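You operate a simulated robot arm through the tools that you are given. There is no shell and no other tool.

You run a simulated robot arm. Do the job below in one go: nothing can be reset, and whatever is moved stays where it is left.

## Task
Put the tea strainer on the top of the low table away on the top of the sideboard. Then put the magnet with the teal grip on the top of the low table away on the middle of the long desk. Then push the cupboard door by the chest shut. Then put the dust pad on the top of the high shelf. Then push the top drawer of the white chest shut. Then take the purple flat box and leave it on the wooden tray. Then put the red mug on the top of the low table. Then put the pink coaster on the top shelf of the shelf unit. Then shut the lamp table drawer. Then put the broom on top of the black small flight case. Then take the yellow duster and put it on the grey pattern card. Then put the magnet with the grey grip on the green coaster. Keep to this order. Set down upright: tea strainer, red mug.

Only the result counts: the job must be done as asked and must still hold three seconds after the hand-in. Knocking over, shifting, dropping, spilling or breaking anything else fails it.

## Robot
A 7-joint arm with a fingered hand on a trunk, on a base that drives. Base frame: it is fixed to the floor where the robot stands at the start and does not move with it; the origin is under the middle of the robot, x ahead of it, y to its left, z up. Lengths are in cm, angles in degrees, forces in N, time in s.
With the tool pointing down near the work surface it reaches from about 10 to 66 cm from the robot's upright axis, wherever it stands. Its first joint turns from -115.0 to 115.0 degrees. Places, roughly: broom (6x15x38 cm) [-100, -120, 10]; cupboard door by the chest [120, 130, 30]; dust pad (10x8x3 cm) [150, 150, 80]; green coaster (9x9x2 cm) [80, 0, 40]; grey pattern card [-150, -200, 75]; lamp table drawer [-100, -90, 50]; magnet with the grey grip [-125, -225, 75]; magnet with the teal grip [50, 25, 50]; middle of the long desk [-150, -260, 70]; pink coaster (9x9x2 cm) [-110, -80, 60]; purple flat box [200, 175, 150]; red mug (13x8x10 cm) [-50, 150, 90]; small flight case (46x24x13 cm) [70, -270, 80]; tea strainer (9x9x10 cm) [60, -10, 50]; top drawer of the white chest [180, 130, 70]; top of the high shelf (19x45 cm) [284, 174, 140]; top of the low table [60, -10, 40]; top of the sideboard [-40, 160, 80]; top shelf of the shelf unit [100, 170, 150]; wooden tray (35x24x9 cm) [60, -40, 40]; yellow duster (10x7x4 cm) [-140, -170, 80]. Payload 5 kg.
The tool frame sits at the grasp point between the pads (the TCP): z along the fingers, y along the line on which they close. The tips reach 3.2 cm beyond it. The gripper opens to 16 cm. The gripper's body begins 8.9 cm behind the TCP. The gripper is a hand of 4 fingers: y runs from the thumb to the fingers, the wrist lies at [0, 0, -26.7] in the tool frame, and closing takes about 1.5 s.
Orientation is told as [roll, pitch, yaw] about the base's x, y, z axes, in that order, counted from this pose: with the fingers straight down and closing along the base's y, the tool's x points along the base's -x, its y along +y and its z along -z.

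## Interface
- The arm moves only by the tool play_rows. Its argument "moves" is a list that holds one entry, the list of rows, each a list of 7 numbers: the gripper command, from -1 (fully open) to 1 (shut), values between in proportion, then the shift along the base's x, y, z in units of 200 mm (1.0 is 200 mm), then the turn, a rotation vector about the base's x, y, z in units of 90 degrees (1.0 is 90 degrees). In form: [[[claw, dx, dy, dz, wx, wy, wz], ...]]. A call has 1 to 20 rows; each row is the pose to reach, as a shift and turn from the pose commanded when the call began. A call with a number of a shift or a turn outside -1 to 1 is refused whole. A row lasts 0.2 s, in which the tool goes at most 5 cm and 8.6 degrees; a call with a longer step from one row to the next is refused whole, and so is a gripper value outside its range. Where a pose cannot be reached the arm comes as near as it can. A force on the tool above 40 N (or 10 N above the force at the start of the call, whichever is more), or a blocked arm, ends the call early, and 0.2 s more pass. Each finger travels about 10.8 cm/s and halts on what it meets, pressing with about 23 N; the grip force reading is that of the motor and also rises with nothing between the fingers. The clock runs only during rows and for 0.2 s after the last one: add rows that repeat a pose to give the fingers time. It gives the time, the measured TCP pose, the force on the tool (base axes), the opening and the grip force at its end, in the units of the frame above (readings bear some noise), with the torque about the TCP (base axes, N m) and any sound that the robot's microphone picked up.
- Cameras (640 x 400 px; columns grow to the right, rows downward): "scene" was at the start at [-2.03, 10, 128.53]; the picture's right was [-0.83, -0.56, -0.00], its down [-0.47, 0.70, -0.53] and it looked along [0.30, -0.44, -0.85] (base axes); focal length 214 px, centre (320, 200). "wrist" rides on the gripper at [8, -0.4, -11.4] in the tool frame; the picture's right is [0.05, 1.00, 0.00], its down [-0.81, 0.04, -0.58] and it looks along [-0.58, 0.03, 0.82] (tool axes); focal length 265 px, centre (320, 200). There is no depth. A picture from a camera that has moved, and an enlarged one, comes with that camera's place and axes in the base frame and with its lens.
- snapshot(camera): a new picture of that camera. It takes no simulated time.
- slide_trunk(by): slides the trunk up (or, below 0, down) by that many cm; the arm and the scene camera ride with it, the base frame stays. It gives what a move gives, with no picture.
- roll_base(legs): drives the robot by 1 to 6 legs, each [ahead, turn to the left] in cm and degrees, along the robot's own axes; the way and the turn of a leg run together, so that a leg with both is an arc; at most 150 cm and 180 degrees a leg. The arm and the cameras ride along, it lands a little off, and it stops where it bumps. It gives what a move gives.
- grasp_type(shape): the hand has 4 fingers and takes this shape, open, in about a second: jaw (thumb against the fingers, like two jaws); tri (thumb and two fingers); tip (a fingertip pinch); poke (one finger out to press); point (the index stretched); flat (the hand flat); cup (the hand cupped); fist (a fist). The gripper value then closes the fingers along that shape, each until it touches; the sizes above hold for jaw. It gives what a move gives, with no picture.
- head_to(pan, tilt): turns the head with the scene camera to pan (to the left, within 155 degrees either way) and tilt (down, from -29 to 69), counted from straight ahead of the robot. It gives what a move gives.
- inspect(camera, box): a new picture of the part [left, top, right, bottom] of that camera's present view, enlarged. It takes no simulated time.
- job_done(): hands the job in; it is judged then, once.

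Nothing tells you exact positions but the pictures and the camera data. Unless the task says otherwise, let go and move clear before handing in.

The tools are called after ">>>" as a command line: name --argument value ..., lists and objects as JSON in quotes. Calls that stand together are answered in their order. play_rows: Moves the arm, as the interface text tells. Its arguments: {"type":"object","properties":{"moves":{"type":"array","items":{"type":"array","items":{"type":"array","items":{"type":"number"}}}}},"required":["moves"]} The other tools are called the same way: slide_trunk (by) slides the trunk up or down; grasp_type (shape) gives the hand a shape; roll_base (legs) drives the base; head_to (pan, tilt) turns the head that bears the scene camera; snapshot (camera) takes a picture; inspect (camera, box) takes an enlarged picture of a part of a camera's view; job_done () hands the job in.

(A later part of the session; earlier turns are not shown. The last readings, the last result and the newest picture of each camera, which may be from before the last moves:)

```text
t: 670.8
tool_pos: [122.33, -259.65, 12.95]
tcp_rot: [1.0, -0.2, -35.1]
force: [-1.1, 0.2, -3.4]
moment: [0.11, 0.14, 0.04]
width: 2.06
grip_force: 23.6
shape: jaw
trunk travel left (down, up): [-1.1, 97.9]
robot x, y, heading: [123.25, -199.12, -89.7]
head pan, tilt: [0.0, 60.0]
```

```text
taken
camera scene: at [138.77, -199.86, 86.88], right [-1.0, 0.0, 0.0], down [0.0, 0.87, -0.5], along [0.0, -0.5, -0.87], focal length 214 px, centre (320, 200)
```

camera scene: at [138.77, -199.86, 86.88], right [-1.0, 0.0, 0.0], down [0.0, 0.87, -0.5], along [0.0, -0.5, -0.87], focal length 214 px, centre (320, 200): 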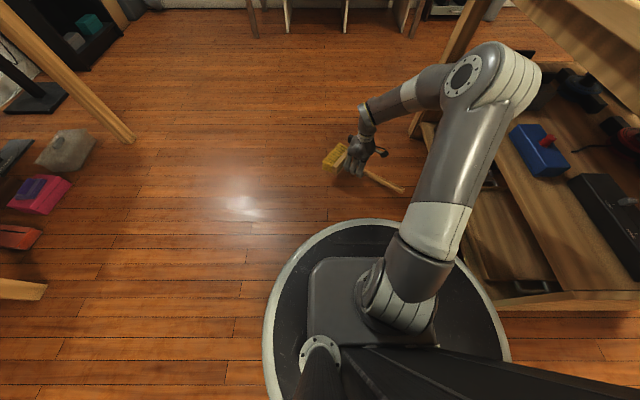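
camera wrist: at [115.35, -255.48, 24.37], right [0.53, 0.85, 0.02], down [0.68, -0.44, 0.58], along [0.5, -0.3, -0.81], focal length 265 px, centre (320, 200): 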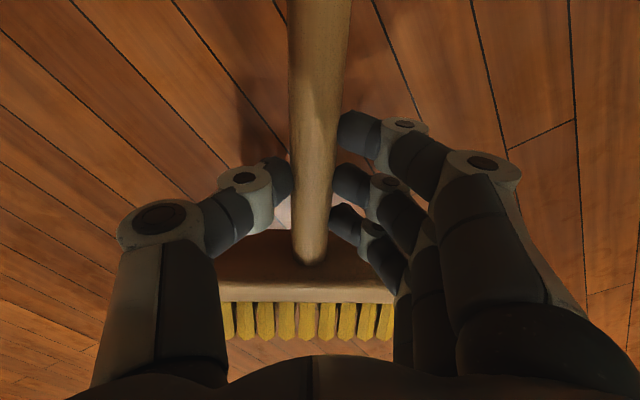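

The broom is held level. I raise it well above the bench and drive to the east side of the case.

>>> slide_trunk --by 40

>>> slide_trunk --by 40

>>> play_rows --moves '[[[1, 0, 0, 0.15, 0, 0, 0], [1, 0, 0, 0.35, 0, 0, 0], [1, 0, 0, 0.55, 0, 0, 0], [1, 0, 0, 0.75, 0, 0, 0], [1, 0, 0, 0.95, 0, 0, 0]]]'

>>> roll_base --legs '[[0, 2.4], [70, 0], [0, -92.4]]'

>>> head_to --pan 0 --tilt 55

>>> snapshot --camera "scene"

>>> snapshot --camera "wrist"

```text
t: 674.6
tool_pos: [122.38, -259.65, 53.07]
tcp_rot: [1.0, -0.2, -35.1]
force: [0.3, 0.0, -2.9]
moment: [0.13, 0.16, 0.03]
width: 2.04
grip_force: 23.1
shape: jaw
trunk travel left (down, up): [-41.1, 57.9]
robot x, y, heading: [122.86, -199.62, -89.9]
head pan, tilt: [0.0, 60.0]
```

```text
t: 678.4
tool_pos: [122.35, -259.79, 93.01]
tcp_rot: [1.0, -0.3, -35.1]
force: [0.0, -0.5, -2.0]
moment: [0.1, 0.13, 0.0]
width: 2.07
grip_force: 23.4
shape: jaw
trunk travel left (down, up): [-81.1, 17.9]
robot x, y, heading: [122.95, -199.25, -89.9]
head pan, tilt: [0.0, 60.0]
```

```text
t: 679.6
tool_pos: [122.41, -259.55, 112.08]
tcp_rot: [1.0, -0.2, -35.0]
force: [-0.1, 1.5, -3.2]
moment: [0.14, 0.13, 0.02]
width: 2.04
grip_force: 23.3
shape: jaw
trunk travel left (down, up): [-81.1, 17.9]
robot x, y, heading: [122.93, -198.96, -89.8]
head pan, tilt: [0.0, 60.0]
```

```text
t: 687.8
tool_pos: [65.41, -267.91, 111.97]
tcp_rot: [1.0, -0.2, -125.3]
force: [0.8, -0.1, -3.1]
moment: [0.17, -0.11, 0.01]
width: 2.04
grip_force: 23.3
shape: jaw
trunk travel left (down, up): [-81.1, 17.9]
robot x, y, heading: [125.5, -269.01, 179.8]
head pan, tilt: [0.0, 60.0]
```

```text
t: 688.4
tool_pos: [65.45, -267.99, 112.13]
tcp_rot: [1.0, -0.2, -125.4]
force: [-0.5, 0.6, -3.3]
moment: [0.14, -0.17, 0.01]
width: 2.0
grip_force: 23.3
shape: jaw
trunk travel left (down, up): [-81.1, 17.9]
robot x, y, heading: [125.72, -269.1, 179.8]
head pan, tilt: [0.0, 55.0]
```

```text
taken
camera scene: at [124.7, -284.48, 167.49], right [0.0, 1.0, 0.0], down [0.82, 0.0, -0.57], along [-0.57, 0.0, -0.82], focal length 214 px, centre (320, 200)
```

scene: 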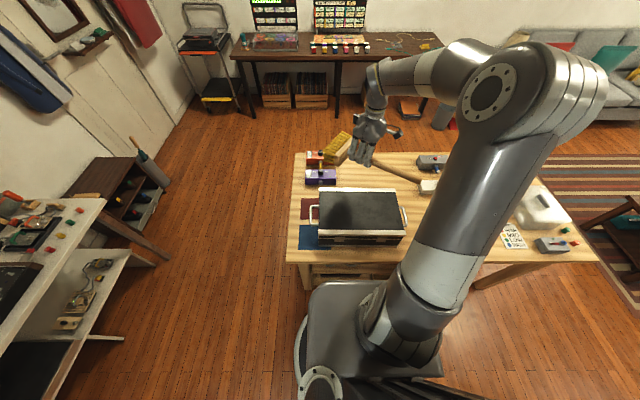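

```text
taken
camera wrist: at [69.67, -260.96, 123.37], right [0.84, -0.54, 0.02], down [-0.44, -0.68, 0.58], along [-0.3, -0.5, -0.81], focal length 265 px, centre (320, 200)
```

wrist: 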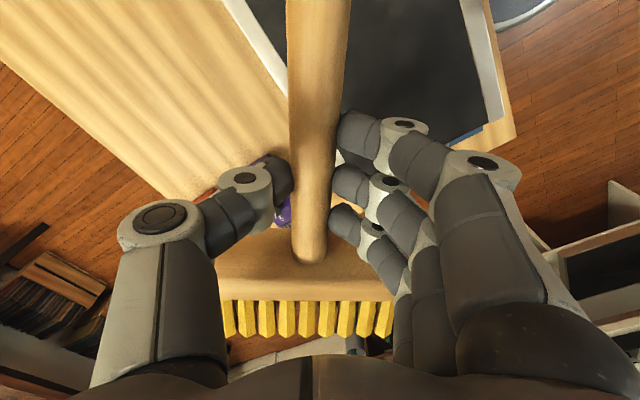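

I check the case's position more precisely from both cameras before laying the broom down.

>>> inspect --camera "wrist" --box '[200, 0, 540, 200]'

>>> inspect --camera "scene" --box '[280, 120, 440, 260]'

```text
1.88 times, centred on (370, 100) of wrist
camera zoom: at [69.67, -260.96, 123.37], right [0.84, -0.54, 0.02], down [-0.44, -0.68, 0.58], along [-0.3, -0.5, -0.81], focal length 500 px, centre (226, 388)
```

zoom: 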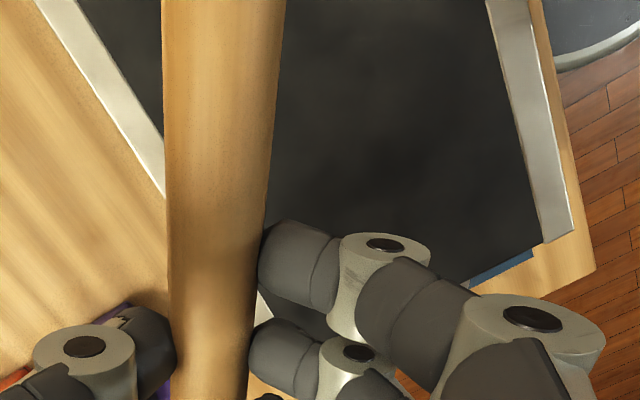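

```text
2.86 times, centred on (360, 190) of scene
camera zoom: at [124.7, -284.48, 167.49], right [0.0, 1.0, 0.0], down [0.82, 0.0, -0.57], along [-0.57, 0.0, -0.82], focal length 613 px, centre (206, 229)
```

zoom: 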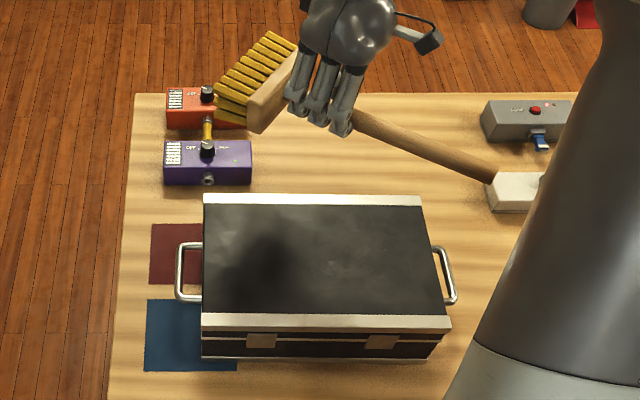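

Averaging the views, the case top centre is near (71.5, -267). I rotate the broom parallel to the case's long side and centre it, still high.

>>> play_rows --moves '[[[1, 0.06, -0.02, 0, 0, 0, 0.08], [1, 0.12, -0.05, 0, 0, 0, 0.16], [1, 0.18, -0.07, 0, 0, 0, 0.24], [1, 0.24, -0.1, 0, 0, 0, 0.32], [1, 0.3, -0.115, 0, 0, 0, 0.393]]]'

>>> snapshot --camera "wrist"

>>> inspect --camera "scene" --box '[280, 120, 440, 260]'

```text
t: 689.6
tool_pos: [71.48, -270.07, 112.13]
tcp_rot: [1.1, -0.2, -89.9]
force: [-0.4, 0.7, -2.9]
moment: [0.17, 0.02, 0.02]
width: 2.01
grip_force: 23.2
shape: jaw
trunk travel left (down, up): [-81.1, 17.9]
robot x, y, heading: [125.88, -268.71, 180.0]
head pan, tilt: [0.0, 55.0]
```

```text
taken
camera wrist: at [70.92, -262.02, 123.4], right [1.0, 0.05, 0.02], down [0.03, -0.81, 0.58], along [0.04, -0.58, -0.81], focal length 265 px, centre (320, 200)
```

wrist: 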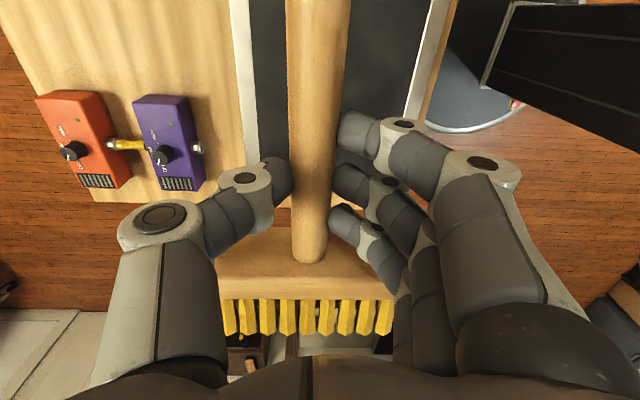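

```text
2.86 times, centred on (360, 190) of scene
camera zoom: at [124.71, -284.37, 167.51], right [0.0, 1.0, 0.0], down [0.82, 0.0, -0.57], along [-0.57, 0.0, -0.82], focal length 613 px, centre (206, 229)
```

zoom: 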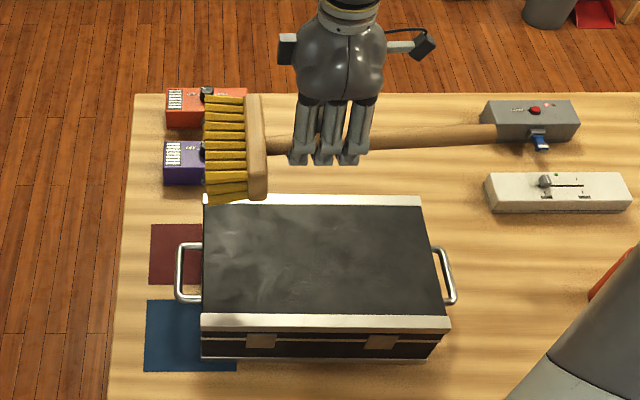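

Broom and case line up well. I lower with the trunk, then in small steps until contact.

>>> play_rows --moves '[[[1, 0.05, 0, -0.05, 0, 0, 0], [1, 0.05, 0, -0.1, 0, 0, 0]]]'

>>> slide_trunk --by -17

>>> inspect --camera "scene" --box '[280, 120, 440, 260]'

>>> snapshot --camera "wrist"

```text
t: 690.2
tool_pos: [72.51, -270.31, 110.03]
tcp_rot: [1.0, -0.1, -89.9]
force: [-0.7, -0.1, -2.5]
moment: [0.19, 0.02, 0.01]
width: 2.02
grip_force: 22.9
shape: jaw
trunk travel left (down, up): [-81.1, 17.9]
robot x, y, heading: [125.98, -268.96, 179.9]
head pan, tilt: [0.0, 55.0]
```

```text
t: 692.1
tool_pos: [72.48, -270.28, 93.12]
tcp_rot: [1.0, -0.1, -90.1]
force: [0.1, -0.7, -2.9]
moment: [0.11, -0.03, 0.0]
width: 2.01
grip_force: 22.9
shape: jaw
trunk travel left (down, up): [-64.1, 34.9]
robot x, y, heading: [125.92, -268.64, 179.8]
head pan, tilt: [0.0, 55.0]
```

```text
2.86 times, centred on (360, 190) of scene
camera zoom: at [124.71, -284.48, 150.5], right [0.0, 1.0, 0.0], down [0.82, 0.0, -0.57], along [-0.57, 0.0, -0.82], focal length 613 px, centre (206, 229)
```

zoom: 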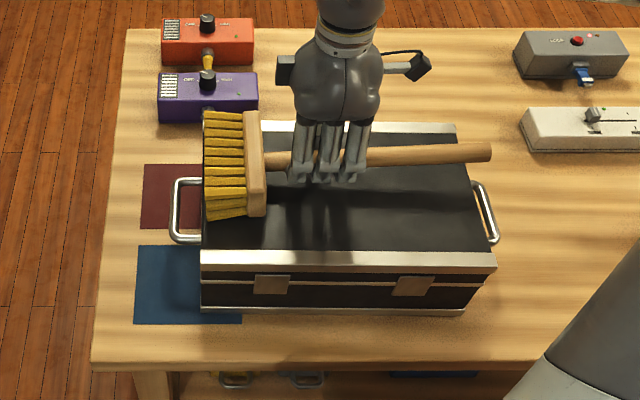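

```text
taken
camera wrist: at [71.93, -262.17, 104.38], right [1.0, 0.05, 0.02], down [0.03, -0.81, 0.58], along [0.04, -0.58, -0.81], focal length 265 px, centre (320, 200)
```

wrist: 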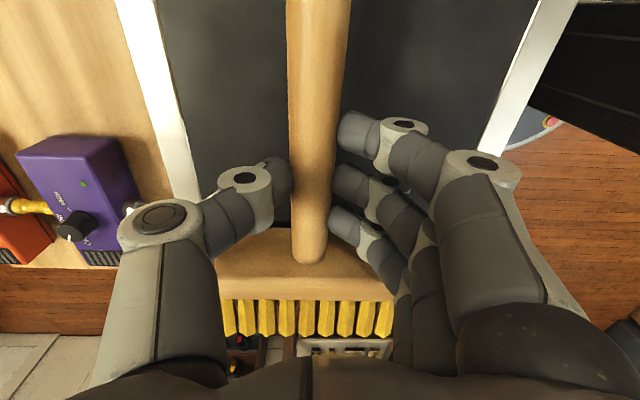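

>>> play_rows --moves '[[[1, 0, 0, -0.1, 0, 0, 0], [1, 0, 0, -0.17, 0, 0, 0]]]'

>>> play_rows --moves '[[[1, 0, 0, -0.025, 0, 0, 0], [1, 0, 0, -0.03, 0, 0, 0]]]'

>>> play_rows --moves '[[[1, 0, 0, -0.025, 0, 0, 0], [1, 0, 0, -0.03, 0, 0, 0]]]'

```text
t: 692.6
tool_pos: [72.34, -270.25, 91.43]
tcp_rot: [0.4, -0.2, -90.2]
force: [7.1, 4.0, 25.1]
moment: [0.1, -0.14, -0.06]
width: 2.32
grip_force: 23.1
shape: jaw
trunk travel left (down, up): [-64.1, 34.9]
robot x, y, heading: [125.72, -269.09, 179.9]
head pan, tilt: [0.0, 55.0]
stopped in row 2: the force on the tool passed its limit at 44 N (the readings are from after the stop); the commanded pose is now the measured one
```

```text
t: 693.0
tool_pos: [72.17, -270.23, 91.45]
tcp_rot: [0.0, -0.1, -90.2]
force: [8.9, 3.5, 27.0]
moment: [0.1, -0.17, -0.07]
width: 2.32
grip_force: 22.9
shape: jaw
trunk travel left (down, up): [-64.1, 34.9]
robot x, y, heading: [126.17, -269.07, 179.7]
head pan, tilt: [0.0, 55.0]
stopped in row 1: the force on the tool passed its limit at 43 N (the readings are from after the stop); the commanded pose is now the measured one
```

```text
t: 693.3
tool_pos: [72.11, -270.25, 91.48]
tcp_rot: [-0.2, -0.1, -90.3]
force: [8.6, 1.3, 24.3]
moment: [0.11, -0.18, -0.01]
width: 2.34
grip_force: 22.9
shape: jaw
trunk travel left (down, up): [-64.1, 34.9]
robot x, y, heading: [125.68, -268.75, 179.9]
head pan, tilt: [0.0, 55.0]
stopped in row 1: the force on the tool passed its limit at 41 N (the readings are from after the stop); the commanded pose is now the measured one
```

Contact with the case top. I ease off and open.

>>> play_rows --moves '[[[1, 0, 0, 0.02, 0, 0, 0], [0.7, 0, 0, 0.02, 0, 0, 0], [0.5, 0, 0, 0.02, 0, 0, 0], [0.3, 0, 0, 0.02, 0, 0, 0], [0, 0, 0, 0.02, 0, 0, 0], [0, 0, 0, 0.02, 0, 0, 0]]]'

>>> snapshot --camera "wrist"

>>> inspect --camera "scene" --box '[280, 120, 440, 260]'

```text
t: 694.7
tool_pos: [71.9, -270.29, 91.5]
tcp_rot: [0.1, -0.1, -90.2]
force: [0.4, -0.4, 0.1]
moment: [-0.02, -0.03, -0.01]
width: 7.91
grip_force: 0.0
shape: jaw
trunk travel left (down, up): [-64.1, 34.9]
robot x, y, heading: [125.8, -268.89, 179.8]
head pan, tilt: [0.0, 55.0]
```

```text
taken
camera wrist: at [71.58, -262.19, 102.88], right [1.0, 0.05, 0.0], down [0.04, -0.81, 0.58], along [0.03, -0.58, -0.82], focal length 265 px, centre (320, 200)
```

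wrist: 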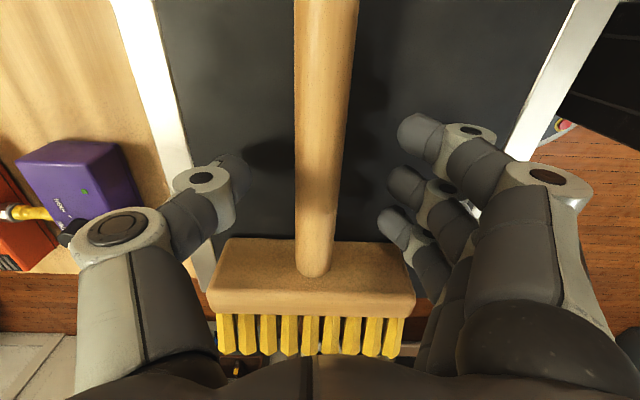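

```text
2.86 times, centred on (360, 190) of scene
camera zoom: at [124.73, -284.47, 150.5], right [0.0, 1.0, 0.0], down [0.82, 0.0, -0.57], along [-0.57, 0.0, -0.82], focal length 613 px, centre (206, 229)
```

zoom: 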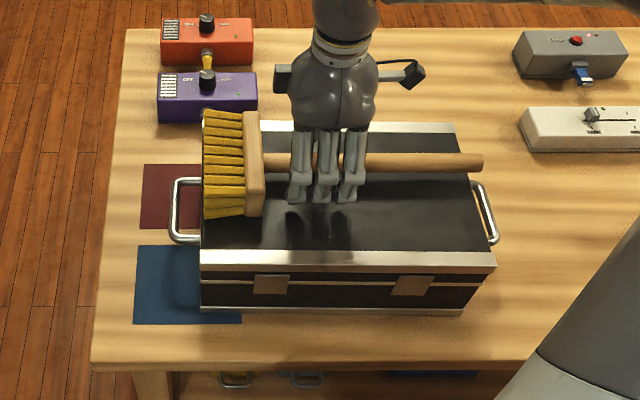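

The broom lies flat along the case. I raise the hand clear and verify.

>>> play_rows --moves '[[[0, 0, 0, 0.1, 0, 0, 0], [0, 0, 0, 0.25, 0, 0, 0], [0, 0, 0, 0.45, 0, 0, 0], [0, 0, 0, 0.65, 0, 0, 0], [0, 0, 0, 0.85, 0, 0, 0]]]'

>>> slide_trunk --by 10

>>> inspect --camera "scene" --box '[260, 100, 500, 280]'

```text
t: 695.9
tool_pos: [71.94, -270.29, 106.33]
tcp_rot: [0.0, -0.2, -90.6]
force: [0.7, 0.7, 1.1]
moment: [-0.07, 0.0, 0.0]
width: 7.94
grip_force: 0.0
shape: jaw
out of reach, approached as far as the arm can: row 5
trunk travel left (down, up): [-64.1, 34.9]
robot x, y, heading: [125.72, -268.73, 179.7]
head pan, tilt: [0.0, 55.0]
```

```text
t: 697.2
tool_pos: [72.03, -270.49, 116.42]
tcp_rot: [-0.1, -0.1, -90.5]
force: [0.2, -0.1, 0.5]
moment: [-0.01, 0.0, 0.02]
width: 7.95
grip_force: 0.1
shape: jaw
trunk travel left (down, up): [-74.1, 24.9]
robot x, y, heading: [126.08, -268.8, 179.7]
head pan, tilt: [0.0, 55.0]
```

```text
2.22 times, centred on (380, 190) of scene
camera zoom: at [124.71, -284.46, 160.5], right [0.0, 1.0, 0.0], down [0.82, 0.0, -0.57], along [-0.57, 0.0, -0.82], focal length 477 px, centre (187, 222)
```

zoom: 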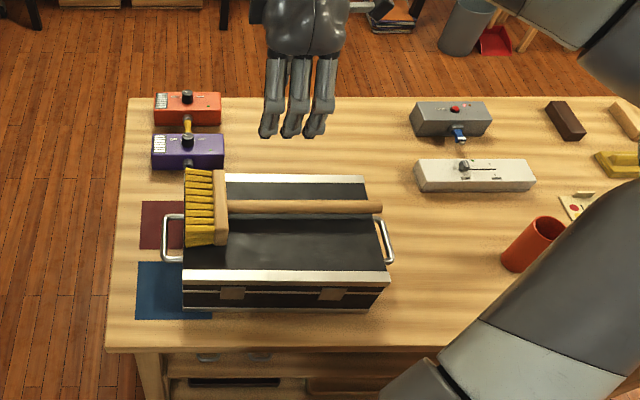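

The broom is on the case and the bench items are undisturbed. Next the yellow duster on the long desk: I turn the wrist back and drive around to the desk.

>>> play_rows --moves '[[[0, 0.02, 0, 0.02, 0, 0, -0.09], [0, 0.04, 0, 0.02, 0, 0, -0.18], [0, 0.06, 0, 0.02, 0, 0, -0.27], [0, 0.08, 0, 0.02, 0, 0, -0.36], [0, 0.1, 0, 0.02, 0, 0, -0.45], [0, 0.12, 0, 0.02, 0, 0, -0.54], [0, 0.14, 0, 0.02, 0, 0, -0.63], [0, 0.16, 0, 0.02, 0, 0, -0.72], [0, 0.18, 0, 0.02, 0, 0, -0.81], [0, 0.2, 0, 0.02, 0, 0, -0.9], [0, 0.2, 0, 0.02, 0, 0, -0.99]]]'

>>> roll_base --legs '[[0, -90], [150, 0], [4, 0], [0, 90], [150, 0]]'

>>> roll_base --legs '[[0, 58], [87, 0], [0, -58]]'

>>> head_to --pan 5 --tilt 45

>>> snapshot --camera "scene"

```text
t: 699.6
tool_pos: [76.14, -270.56, 116.78]
tcp_rot: [0.0, 0.0, -179.7]
force: [-1.1, 0.4, 0.8]
moment: [0.02, 0.02, -0.02]
width: 7.93
grip_force: 0.0
shape: jaw
trunk travel left (down, up): [-74.1, 24.9]
robot x, y, heading: [126.13, -268.72, 179.6]
head pan, tilt: [0.0, 55.0]
```

```text
t: 722.3
tool_pos: [-71.99, -114.04, 116.75]
tcp_rot: [-0.2, -0.1, -180.1]
force: [-0.1, -1.3, 0.7]
moment: [0.0, -0.02, 0.05]
width: 7.95
grip_force: 0.1
shape: jaw
trunk travel left (down, up): [-74.1, 24.9]
robot x, y, heading: [-22.32, -112.85, 179.8]
head pan, tilt: [0.0, 55.0]
```

```text
t: 732.0
tool_pos: [-118.26, -188.06, 116.79]
tcp_rot: [-0.2, -0.1, -179.5]
force: [0.1, 0.5, 1.1]
moment: [-0.01, 0.03, 0.0]
width: 7.93
grip_force: 0.1
shape: jaw
trunk travel left (down, up): [-74.1, 24.9]
robot x, y, heading: [-68.68, -186.23, 179.7]
head pan, tilt: [0.0, 55.0]
```

```text
t: 732.8
tool_pos: [-118.44, -188.0, 116.72]
tcp_rot: [-0.1, -0.1, -179.5]
force: [-0.4, -0.4, -0.3]
moment: [-0.03, -0.02, 0.0]
width: 7.93
grip_force: 0.1
shape: jaw
trunk travel left (down, up): [-74.1, 24.9]
robot x, y, heading: [-68.5, -186.48, 179.8]
head pan, tilt: [5.0, 45.0]
```

```text
taken
camera scene: at [-70.48, -202.63, 161.84], right [-0.08, 1.0, 0.0], down [0.7, 0.06, -0.71], along [-0.7, -0.06, -0.71], focal length 214 px, centre (320, 200)
```

scene: 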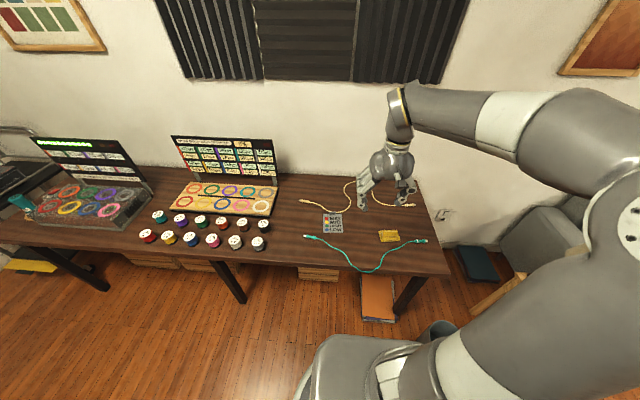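

I drive 12 cm closer and look at the duster and card with the wrist camera.

>>> roll_base --legs '[[12, 0]]'

>>> slide_trunk --by -12

>>> snapshot --camera "wrist"

>>> inspect --camera "scene" --box '[290, 150, 450, 290]'

```text
t: 734.0
tool_pos: [-130.36, -187.92, 116.66]
tcp_rot: [-0.2, -0.1, -179.3]
force: [-0.6, 0.6, -0.4]
moment: [0.0, -0.03, 0.01]
width: 7.93
grip_force: 0.1
shape: jaw
trunk travel left (down, up): [-74.1, 24.9]
robot x, y, heading: [-80.86, -186.47, 179.7]
head pan, tilt: [5.0, 45.0]
```

```text
t: 735.5
tool_pos: [-130.2, -188.07, 104.74]
tcp_rot: [-0.1, -0.1, -179.4]
force: [-0.6, -0.2, 0.1]
moment: [0.02, 0.02, 0.0]
width: 7.94
grip_force: 0.0
shape: jaw
trunk travel left (down, up): [-62.1, 36.9]
robot x, y, heading: [-80.4, -186.16, 180.0]
head pan, tilt: [5.0, 45.0]
```

```text
taken
camera wrist: at [-122.12, -187.5, 116.12], right [0.06, -1.0, 0.0], down [-0.81, -0.05, 0.58], along [-0.58, -0.03, -0.82], focal length 265 px, centre (320, 200)
```

wrist: 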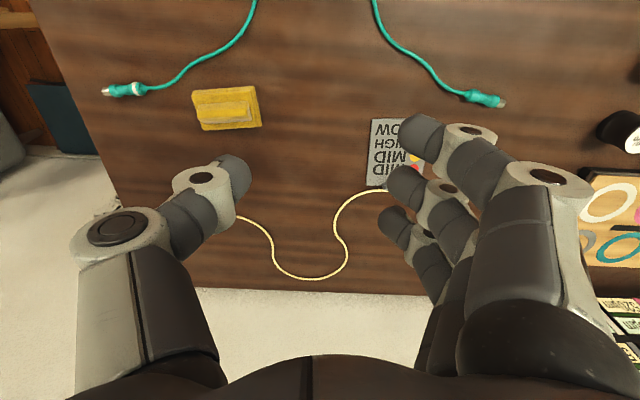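

```text
2.86 times, centred on (370, 220) of scene
camera zoom: at [-82.41, -202.6, 149.84], right [-0.09, 1.0, 0.0], down [0.7, 0.06, -0.71], along [-0.7, -0.06, -0.71], focal length 613 px, centre (177, 143)
```

zoom: 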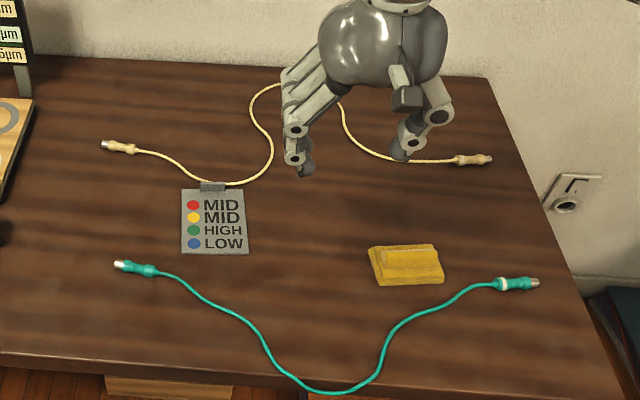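

Duster centre ≈ (-135, -173.9), with a ridge on top; a teal cable passes close to its near-right corner. I zoom in to choose the grip.

>>> inspect --camera "wrist" --box '[80, 40, 300, 180]'

>>> inspect --camera "scene" --box '[350, 200, 430, 260]'

```text
2.86 times, centred on (190, 110) of wrist
camera zoom: at [-122.12, -187.5, 116.12], right [0.06, -1.0, 0.0], down [-0.81, -0.05, 0.58], along [-0.58, -0.03, -0.82], focal length 758 px, centre (691, 457)
```

zoom: 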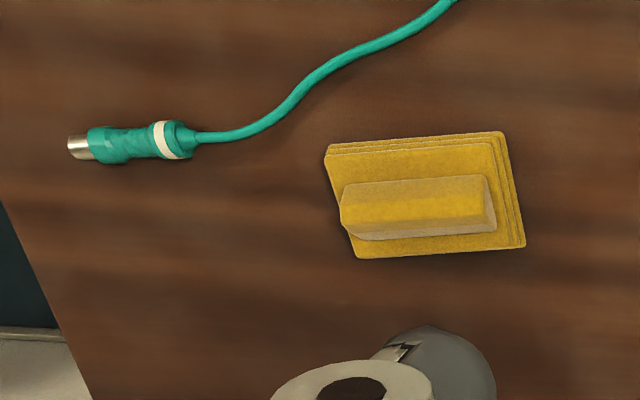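

```text
6.67 times, centred on (390, 230) of scene
camera zoom: at [-82.41, -202.6, 149.84], right [-0.09, 1.0, 0.0], down [0.7, 0.06, -0.71], along [-0.7, -0.06, -0.71], focal length 1430 px, centre (-147, 0)
```

zoom: 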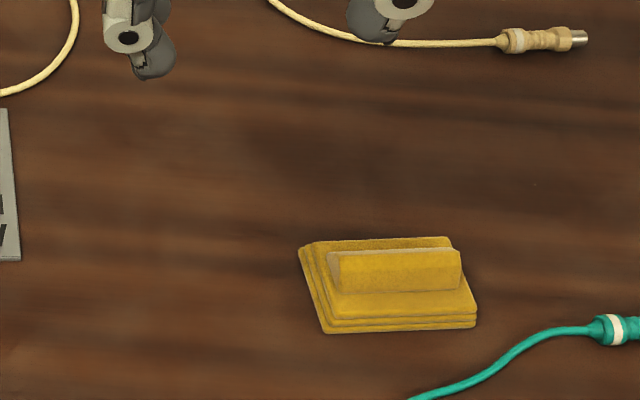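

The duster has a thin base and a ridge handle on top. I'll grip the ridge across its width with thumb in front, staying above the cable. I rotate and position over it.

>>> play_rows --moves '[[[0, -0.02, 0.07, 0, 0, 0, -0.09], [0, -0.05, 0.14, 0, 0, 0, -0.18], [0, -0.08, 0.21, 0, 0, 0, -0.27], [0, -0.1, 0.28, 0, 0, 0, -0.36], [0, -0.13, 0.35, 0, 0, 0, -0.45], [0, -0.15, 0.42, -0.02, 0, 0, -0.54], [0, -0.18, 0.49, -0.06, 0, 0, -0.63], [0, -0.2, 0.56, -0.12, 0, 0, -0.72], [0, -0.22, 0.63, -0.2, 0, 0, -0.81], [0, -0.24, 0.7, -0.3, 0, 0, -0.9], [0, -0.24, 0.7, -0.4, 0, 0, -0.929]]]'

>>> snapshot --camera "wrist"

```text
t: 737.9
tool_pos: [-135.17, -174.0, 96.81]
tcp_rot: [-0.2, -0.1, 96.9]
force: [0.4, -0.7, -0.2]
moment: [0.01, 0.01, 0.02]
width: 7.95
grip_force: 0.0
shape: jaw
trunk travel left (down, up): [-62.1, 36.9]
robot x, y, heading: [-80.28, -186.47, 180.0]
head pan, tilt: [5.0, 45.0]
```

```text
taken
camera wrist: at [-133.65, -181.98, 108.1], right [-0.99, -0.17, 0.0], down [-0.14, 0.8, 0.58], along [-0.1, 0.57, -0.82], focal length 265 px, centre (320, 200)
```

wrist: 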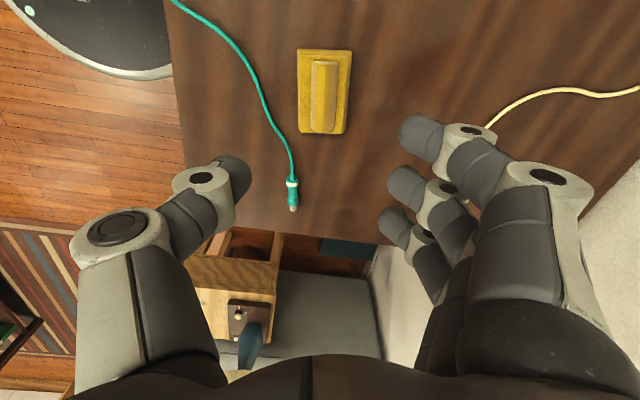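

>>> play_rows --moves '[[[0.2, -0.02, -0.01, -0.2, 0, 0, 0], [0.2, -0.025, -0.015, -0.4, 0, 0, 0], [0.2, -0.025, -0.015, -0.6, 0, 0, 0]]]'

>>> snapshot --camera "wrist"

>>> inspect --camera "scene" --box '[330, 160, 450, 260]'

```text
t: 738.7
tool_pos: [-135.68, -174.26, 84.56]
tcp_rot: [-0.1, -0.2, 97.0]
force: [-0.2, 0.2, 0.6]
moment: [0.01, 0.01, -0.03]
width: 6.47
grip_force: 0.0
shape: jaw
trunk travel left (down, up): [-62.1, 36.9]
robot x, y, heading: [-80.43, -186.62, 179.7]
head pan, tilt: [5.0, 45.0]
```

```text
taken
camera wrist: at [-134.16, -182.28, 96.03], right [-0.98, -0.17, 0.0], down [-0.14, 0.8, 0.58], along [-0.1, 0.57, -0.82], focal length 265 px, centre (320, 200)
```

wrist: 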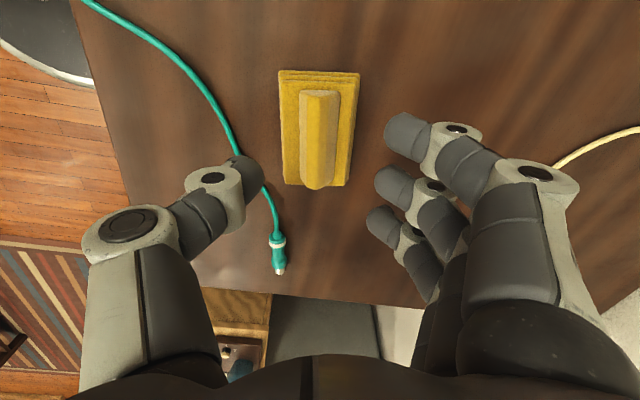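

```text
4.00 times, centred on (390, 210) of scene
camera zoom: at [-82.44, -202.6, 149.85], right [-0.09, 1.0, 0.0], down [0.7, 0.06, -0.71], along [-0.7, -0.06, -0.71], focal length 858 px, centre (40, 160)
```

zoom: 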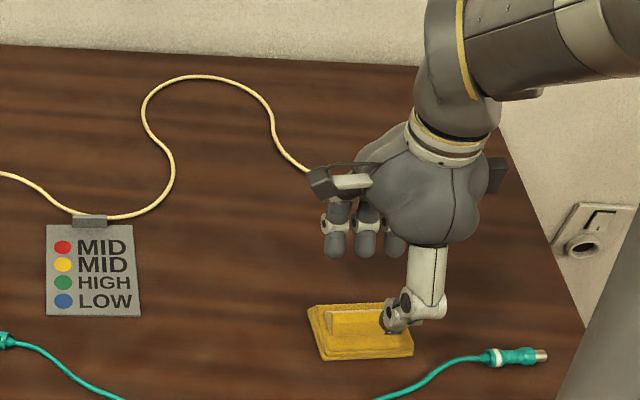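

>>> play_rows --moves '[[[0.2, 0.005, 0, -0.12, 0, 0, 0], [0.2, 0.005, 0, -0.21, 0, 0, 0]]]'

>>> play_rows --moves '[[[0.2, 0, 0, -0.025, 0, 0, 0], [0.2, 0, 0, -0.025, 0, 0, 0]]]'

>>> snapshot --camera "wrist"

```text
t: 739.3
tool_pos: [-135.48, -174.38, 80.56]
tcp_rot: [-0.1, -0.1, 96.9]
force: [0.2, 0.1, -0.4]
moment: [0.02, 0.03, -0.01]
width: 6.47
grip_force: 0.1
shape: jaw
trunk travel left (down, up): [-62.1, 36.9]
robot x, y, heading: [-80.27, -186.36, 179.9]
head pan, tilt: [5.0, 45.0]
```

```text
t: 739.9
tool_pos: [-135.5, -174.31, 80.0]
tcp_rot: [-0.2, -0.1, 96.9]
force: [0.0, 0.2, -0.3]
moment: [-0.01, 0.0, -0.01]
width: 6.47
grip_force: 0.1
shape: jaw
trunk travel left (down, up): [-62.1, 36.9]
robot x, y, heading: [-80.23, -186.1, 180.0]
head pan, tilt: [5.0, 45.0]
```

```text
taken
camera wrist: at [-134.04, -182.24, 91.38], right [-0.99, -0.17, 0.0], down [-0.14, 0.8, 0.58], along [-0.1, 0.57, -0.82], focal length 265 px, centre (320, 200)
```

wrist: 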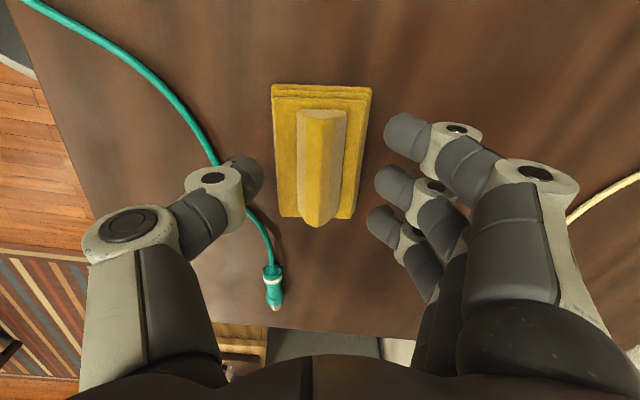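

>>> play_rows --moves '[[[0.2, 0, 0, -0.025, 0, 0, 0], [0.2, 0, 0, -0.035, 0, 0, 0]]]'

>>> play_rows --moves '[[[0.2, 0, 0, -0.02, 0, 0, 0], [0.2, 0, 0, -0.02, 0, 0, 0]]]'

```text
t: 740.5
tool_pos: [-135.39, -174.29, 79.47]
tcp_rot: [-0.1, 0.0, 97.0]
force: [-1.1, 0.0, 0.0]
moment: [0.02, 0.01, 0.02]
width: 6.46
grip_force: 0.1
shape: jaw
trunk travel left (down, up): [-62.1, 36.9]
robot x, y, heading: [-80.27, -186.13, 180.0]
head pan, tilt: [5.0, 45.0]
```

```text
t: 741.1
tool_pos: [-135.39, -174.39, 78.96]
tcp_rot: [0.0, -0.1, 96.9]
force: [0.2, 1.2, -0.3]
moment: [0.04, 0.02, -0.04]
width: 6.48
grip_force: 0.1
shape: jaw
trunk travel left (down, up): [-62.1, 36.9]
robot x, y, heading: [-80.46, -186.12, 179.9]
head pan, tilt: [5.0, 45.0]
```

>>> play_rows --moves '[[[0.4, 0, 0, 0, 0, 0, 0], [0.6, 0, 0, 0, 0, 0, 0], [1, 0, 0, 0, 0, 0, 0], [1, 0, 0, 0, 0, 0, 0], [1, 0, 0, 0, 0, 0, 0], [1, 0, 0, 0, 0, 0, 0]]]'

>>> snapshot --camera "wrist"

```text
t: 742.5
tool_pos: [-135.5, -174.4, 78.95]
tcp_rot: [-0.1, -0.1, 96.9]
force: [-1.2, 0.9, 2.7]
moment: [0.0, 0.05, 0.04]
width: 3.58
grip_force: 23.5
shape: jaw
trunk travel left (down, up): [-62.1, 36.9]
robot x, y, heading: [-80.54, -186.0, 180.0]
head pan, tilt: [5.0, 45.0]
```

```text
taken
camera wrist: at [-134.02, -182.26, 90.29], right [-0.99, -0.17, 0.0], down [-0.14, 0.8, 0.58], along [-0.1, 0.57, -0.82], focal length 265 px, centre (320, 200)
```

wrist: 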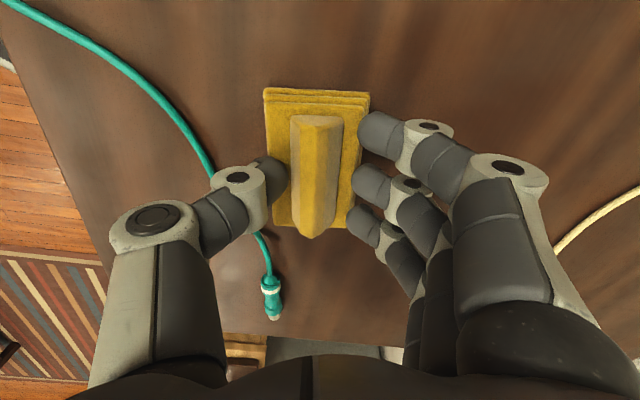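

>>> play_rows --moves '[[[1, 0, 0, 0.03, 0, 0, 0], [1, 0, 0, 0.08, 0, 0, 0], [1, 0, 0, 0.18, 0, 0, 0], [1, 0, 0, 0.32, 0, 0, 0], [1, 0, 0, 0.5, 0, 0, 0]]]'

>>> snapshot --camera "wrist"

>>> inspect --camera "scene" --box '[330, 140, 450, 260]'

```text
t: 743.7
tool_pos: [-135.46, -174.31, 88.82]
tcp_rot: [-0.2, -0.1, 96.9]
force: [0.1, 0.2, -1.0]
moment: [0.01, 0.01, -0.03]
width: 3.53
grip_force: 22.7
shape: jaw
trunk travel left (down, up): [-62.1, 36.9]
robot x, y, heading: [-80.67, -186.05, 180.2]
head pan, tilt: [5.0, 45.0]
```

```text
taken
camera wrist: at [-134.0, -182.24, 100.23], right [-0.99, -0.17, 0.0], down [-0.14, 0.8, 0.58], along [-0.1, 0.57, -0.82], focal length 265 px, centre (320, 200)
```

wrist: 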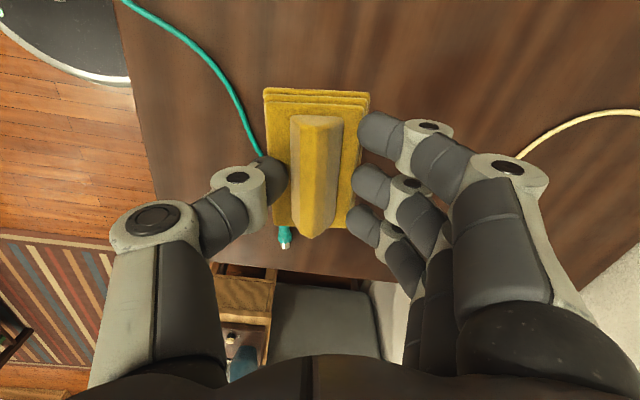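

```text
3.33 times, centred on (390, 200) of scene
camera zoom: at [-82.4, -202.61, 149.83], right [-0.09, 1.0, 0.0], down [0.7, 0.06, -0.71], along [-0.7, -0.06, -0.71], focal length 715 px, centre (87, 200)
```

zoom: 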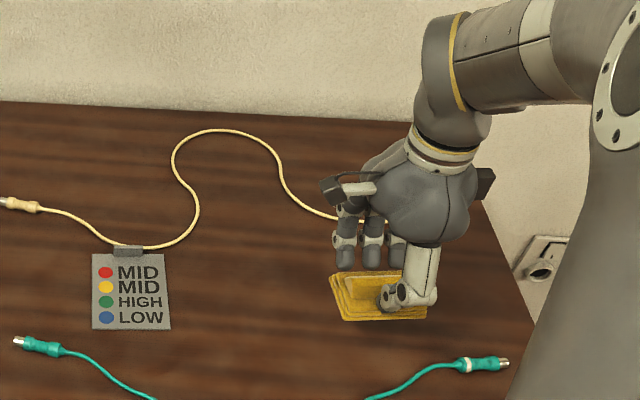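

The duster is lifted cleanly. I carry it to the card, turning it so its long side matches the card.

>>> play_rows --moves '[[[1, -0.03, -0.14, 0.1, 0, 0, 0.09], [1, -0.06, -0.28, 0.2, 0, 0, 0.18], [1, -0.1, -0.42, 0.3, 0, 0, 0.27], [1, -0.13, -0.56, 0.3, 0, 0, 0.36], [1, -0.17, -0.7, 0.3, 0, 0, 0.45]]]'

>>> play_rows --moves '[[[1, -0.03, -0.14, 0, 0, 0, 0.09], [1, -0.06, -0.28, 0, 0, 0, 0.18], [1, -0.1, -0.42, 0, 0, 0, 0.27], [1, -0.13, -0.56, 0, 0, 0, 0.36], [1, -0.17, -0.675, 0, 0, 0, 0.45], [1, -0.17, -0.675, 0, 0, 0, 0.472]]]'

>>> snapshot --camera "wrist"

>>> inspect --camera "scene" --box '[260, 120, 420, 260]'

```text
t: 744.9
tool_pos: [-138.83, -188.42, 94.88]
tcp_rot: [-0.2, -0.1, 137.6]
force: [-0.5, 0.3, -0.2]
moment: [0.02, 0.0, 0.01]
width: 3.56
grip_force: 22.9
shape: jaw
trunk travel left (down, up): [-62.1, 36.9]
robot x, y, heading: [-80.3, -186.61, 179.7]
head pan, tilt: [5.0, 45.0]
```

```text
t: 746.3
tool_pos: [-142.3, -201.83, 95.02]
tcp_rot: [-0.1, 0.0, 180.1]
force: [-0.2, 0.3, 0.2]
moment: [0.03, 0.01, 0.02]
width: 3.53
grip_force: 23.2
shape: jaw
trunk travel left (down, up): [-62.1, 36.9]
robot x, y, heading: [-80.4, -186.25, 179.6]
head pan, tilt: [5.0, 45.0]
```

```text
taken
camera wrist: at [-134.14, -201.32, 106.3], right [0.05, -1.0, 0.0], down [-0.81, -0.04, 0.58], along [-0.58, -0.03, -0.82], focal length 265 px, centre (320, 200)
```

wrist: 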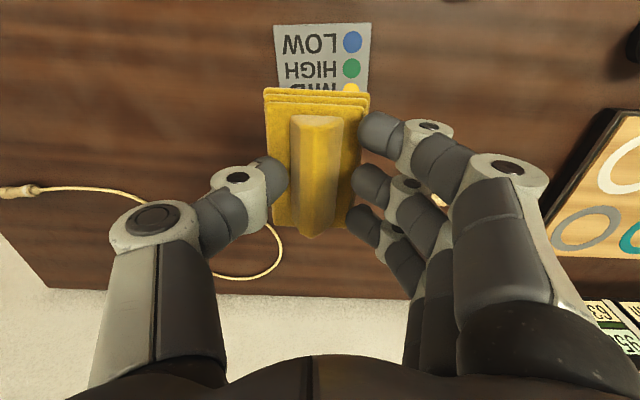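

```text
2.86 times, centred on (340, 190) of scene
camera zoom: at [-82.43, -202.62, 149.84], right [-0.09, 1.0, 0.0], down [0.7, 0.06, -0.71], along [-0.7, -0.06, -0.71], focal length 613 px, centre (263, 229)
```

zoom: 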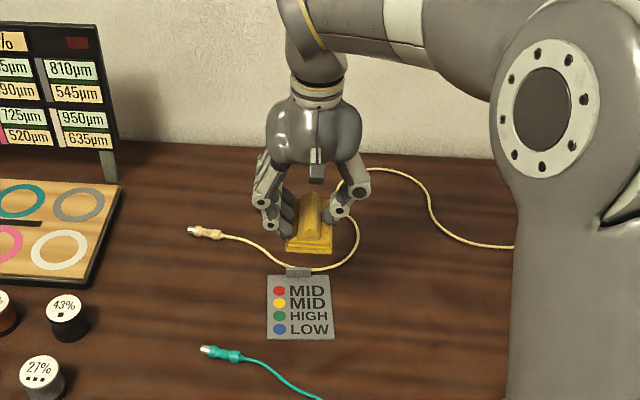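

I refine the card centre to (-141.4, -201.8) and lower the duster onto it.

>>> play_rows --moves '[[[1, 0.02, 0, -0.1, 0, 0, 0], [1, 0.04, 0.003, -0.3, 0, 0, 0], [1, 0.04, 0.003, -0.5, 0, 0, 0], [1, 0.04, 0.003, -0.68, 0, 0, 0]]]'

>>> snapshot --camera "wrist"

>>> inspect --camera "scene" --box '[270, 170, 390, 270]'

```text
t: 747.3
tool_pos: [-141.46, -201.85, 81.38]
tcp_rot: [-0.1, -0.2, 179.7]
force: [-0.5, -0.7, -0.1]
moment: [-0.02, -0.02, 0.04]
width: 3.56
grip_force: 22.6
shape: jaw
trunk travel left (down, up): [-62.1, 36.9]
robot x, y, heading: [-80.52, -186.45, 179.9]
head pan, tilt: [5.0, 45.0]
```

```text
taken
camera wrist: at [-133.32, -201.38, 92.7], right [0.05, -1.0, 0.0], down [-0.81, -0.04, 0.58], along [-0.58, -0.03, -0.82], focal length 265 px, centre (320, 200)
```

wrist: 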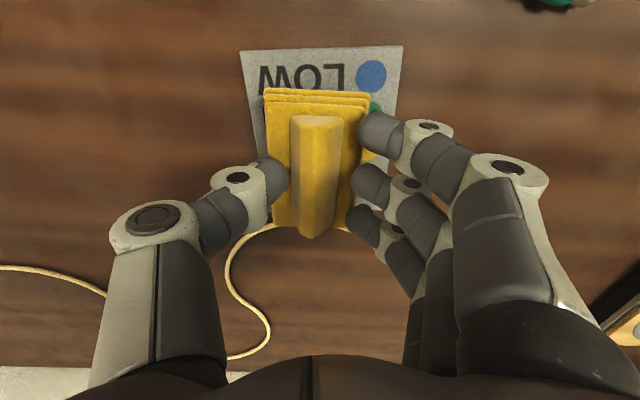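

```text
4.00 times, centred on (330, 220) of scene
camera zoom: at [-82.45, -202.63, 149.84], right [-0.09, 1.0, 0.0], down [0.7, 0.06, -0.71], along [-0.7, -0.06, -0.71], focal length 858 px, centre (280, 120)
```

zoom: 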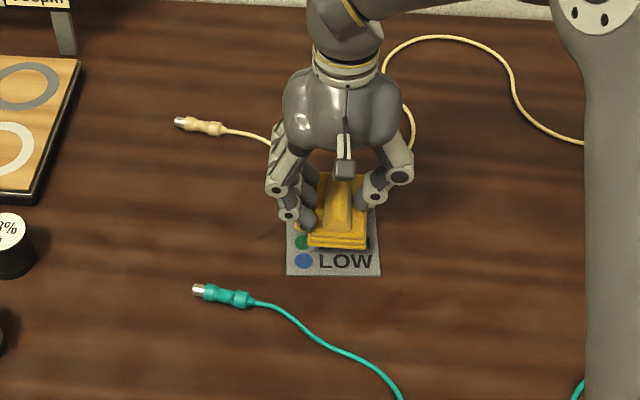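

>>> play_rows --moves '[[[1, 0, 0, -0.04, 0, 0, 0], [1, 0, 0, -0.07, 0, 0, 0]]]'

>>> play_rows --moves '[[[1, 0, 0, -0.02, 0, 0, 0], [1, 0, 0, -0.025, 0, 0, 0]]]'

```text
t: 747.9
tool_pos: [-141.46, -201.86, 79.95]
tcp_rot: [0.0, -0.1, 179.9]
force: [0.3, 0.3, -0.5]
moment: [-0.03, -0.02, 0.01]
width: 3.56
grip_force: 23.4
shape: jaw
trunk travel left (down, up): [-62.1, 36.9]
robot x, y, heading: [-80.15, -186.53, 180.0]
head pan, tilt: [5.0, 45.0]
```

```text
t: 748.5
tool_pos: [-141.57, -201.71, 79.4]
tcp_rot: [-0.1, 0.0, 179.9]
force: [0.4, -0.8, -0.3]
moment: [0.02, -0.02, 0.0]
width: 3.54
grip_force: 22.9
shape: jaw
trunk travel left (down, up): [-62.1, 36.9]
robot x, y, heading: [-80.36, -186.51, 179.9]
head pan, tilt: [5.0, 45.0]
```

>>> play_rows --moves '[[[1, 0, 0, -0.015, 0, 0, 0], [1, 0, 0, -0.015, 0, 0, 0]]]'

>>> play_rows --moves '[[[1, 0, 0, -0.015, 0, 0, 0], [1, 0, 0, -0.015, 0, 0, 0]]]'

```text
t: 749.1
tool_pos: [-141.51, -201.7, 79.43]
tcp_rot: [-0.2, -0.4, 179.9]
force: [-0.7, -0.4, 13.7]
moment: [0.06, -0.14, -0.01]
width: 3.56
grip_force: 23.2
shape: jaw
trunk travel left (down, up): [-62.1, 36.9]
robot x, y, heading: [-80.19, -186.45, 179.8]
head pan, tilt: [5.0, 45.0]
```

```text
t: 749.7
tool_pos: [-141.39, -201.79, 79.22]
tcp_rot: [0.0, -0.4, 179.9]
force: [-0.6, -1.1, 37.8]
moment: [-0.04, -0.1, -0.1]
width: 3.62
grip_force: 23.0
shape: jaw
trunk travel left (down, up): [-62.1, 36.9]
robot x, y, heading: [-80.61, -186.39, 180.0]
head pan, tilt: [5.0, 45.0]
```

Contact. I ease off and release with a small opening, then rise.

>>> play_rows --moves '[[[1, 0, 0, 0.02, 0, 0, 0], [1, 0, 0, 0.025, 0, 0, 0], [0.5, 0, 0, 0.025, 0, 0, 0], [0.4, 0, 0, 0.025, 0, 0, 0], [0.2, 0, 0, 0.025, 0, 0, 0], [0.2, 0, 0, 0.025, 0, 0, 0]]]'

>>> play_rows --moves '[[[0.2, 0, 0, 0.1, 0, 0, 0], [0.2, 0, 0, 0.25, 0, 0, 0], [0.2, 0, 0, 0.45, 0, 0, 0], [0.2, 0, 0, 0.65, 0, 0, 0], [0.2, 0.1, 0, 0.85, 0, 0, 0]]]'

>>> snapshot --camera "wrist"

>>> inspect --camera "scene" --box '[250, 160, 410, 270]'

```text
t: 751.1
tool_pos: [-141.36, -201.69, 79.33]
tcp_rot: [0.0, -0.1, 179.9]
force: [0.1, 0.0, 0.0]
moment: [-0.01, 0.01, -0.02]
width: 6.33
grip_force: 0.0
shape: jaw
trunk travel left (down, up): [-62.1, 36.9]
robot x, y, heading: [-80.08, -186.13, 180.0]
head pan, tilt: [5.0, 45.0]
```

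```text
t: 752.3
tool_pos: [-139.29, -201.78, 96.56]
tcp_rot: [0.0, -0.1, 179.9]
force: [0.0, 0.2, -0.3]
moment: [0.01, 0.02, 0.02]
width: 6.32
grip_force: 0.0
shape: jaw
trunk travel left (down, up): [-62.1, 36.9]
robot x, y, heading: [-80.52, -186.66, 179.7]
head pan, tilt: [5.0, 45.0]
```

```text
taken
camera wrist: at [-131.22, -201.31, 107.91], right [0.05, -1.0, 0.0], down [-0.81, -0.04, 0.58], along [-0.58, -0.03, -0.82], focal length 265 px, centre (320, 200)
```

wrist: 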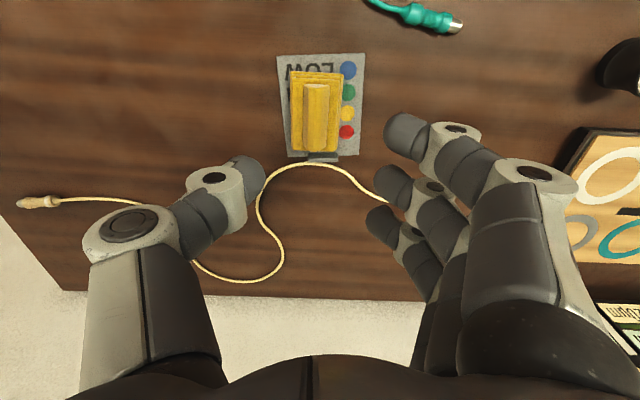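

```text
3.64 times, centred on (330, 215) of scene
camera zoom: at [-82.36, -202.61, 149.84], right [-0.09, 1.0, 0.0], down [0.7, 0.06, -0.71], along [-0.7, -0.06, -0.71], focal length 780 px, centre (284, 146)
```

zoom: 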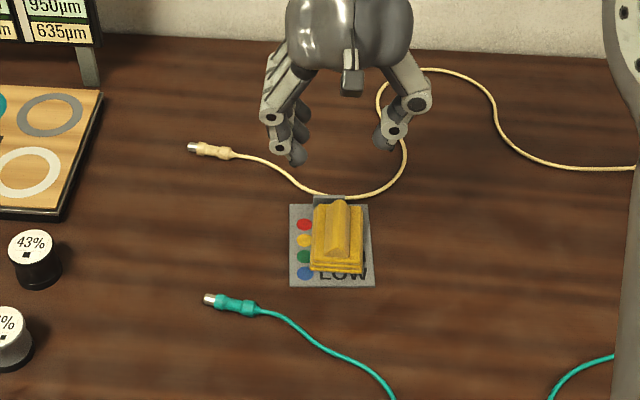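

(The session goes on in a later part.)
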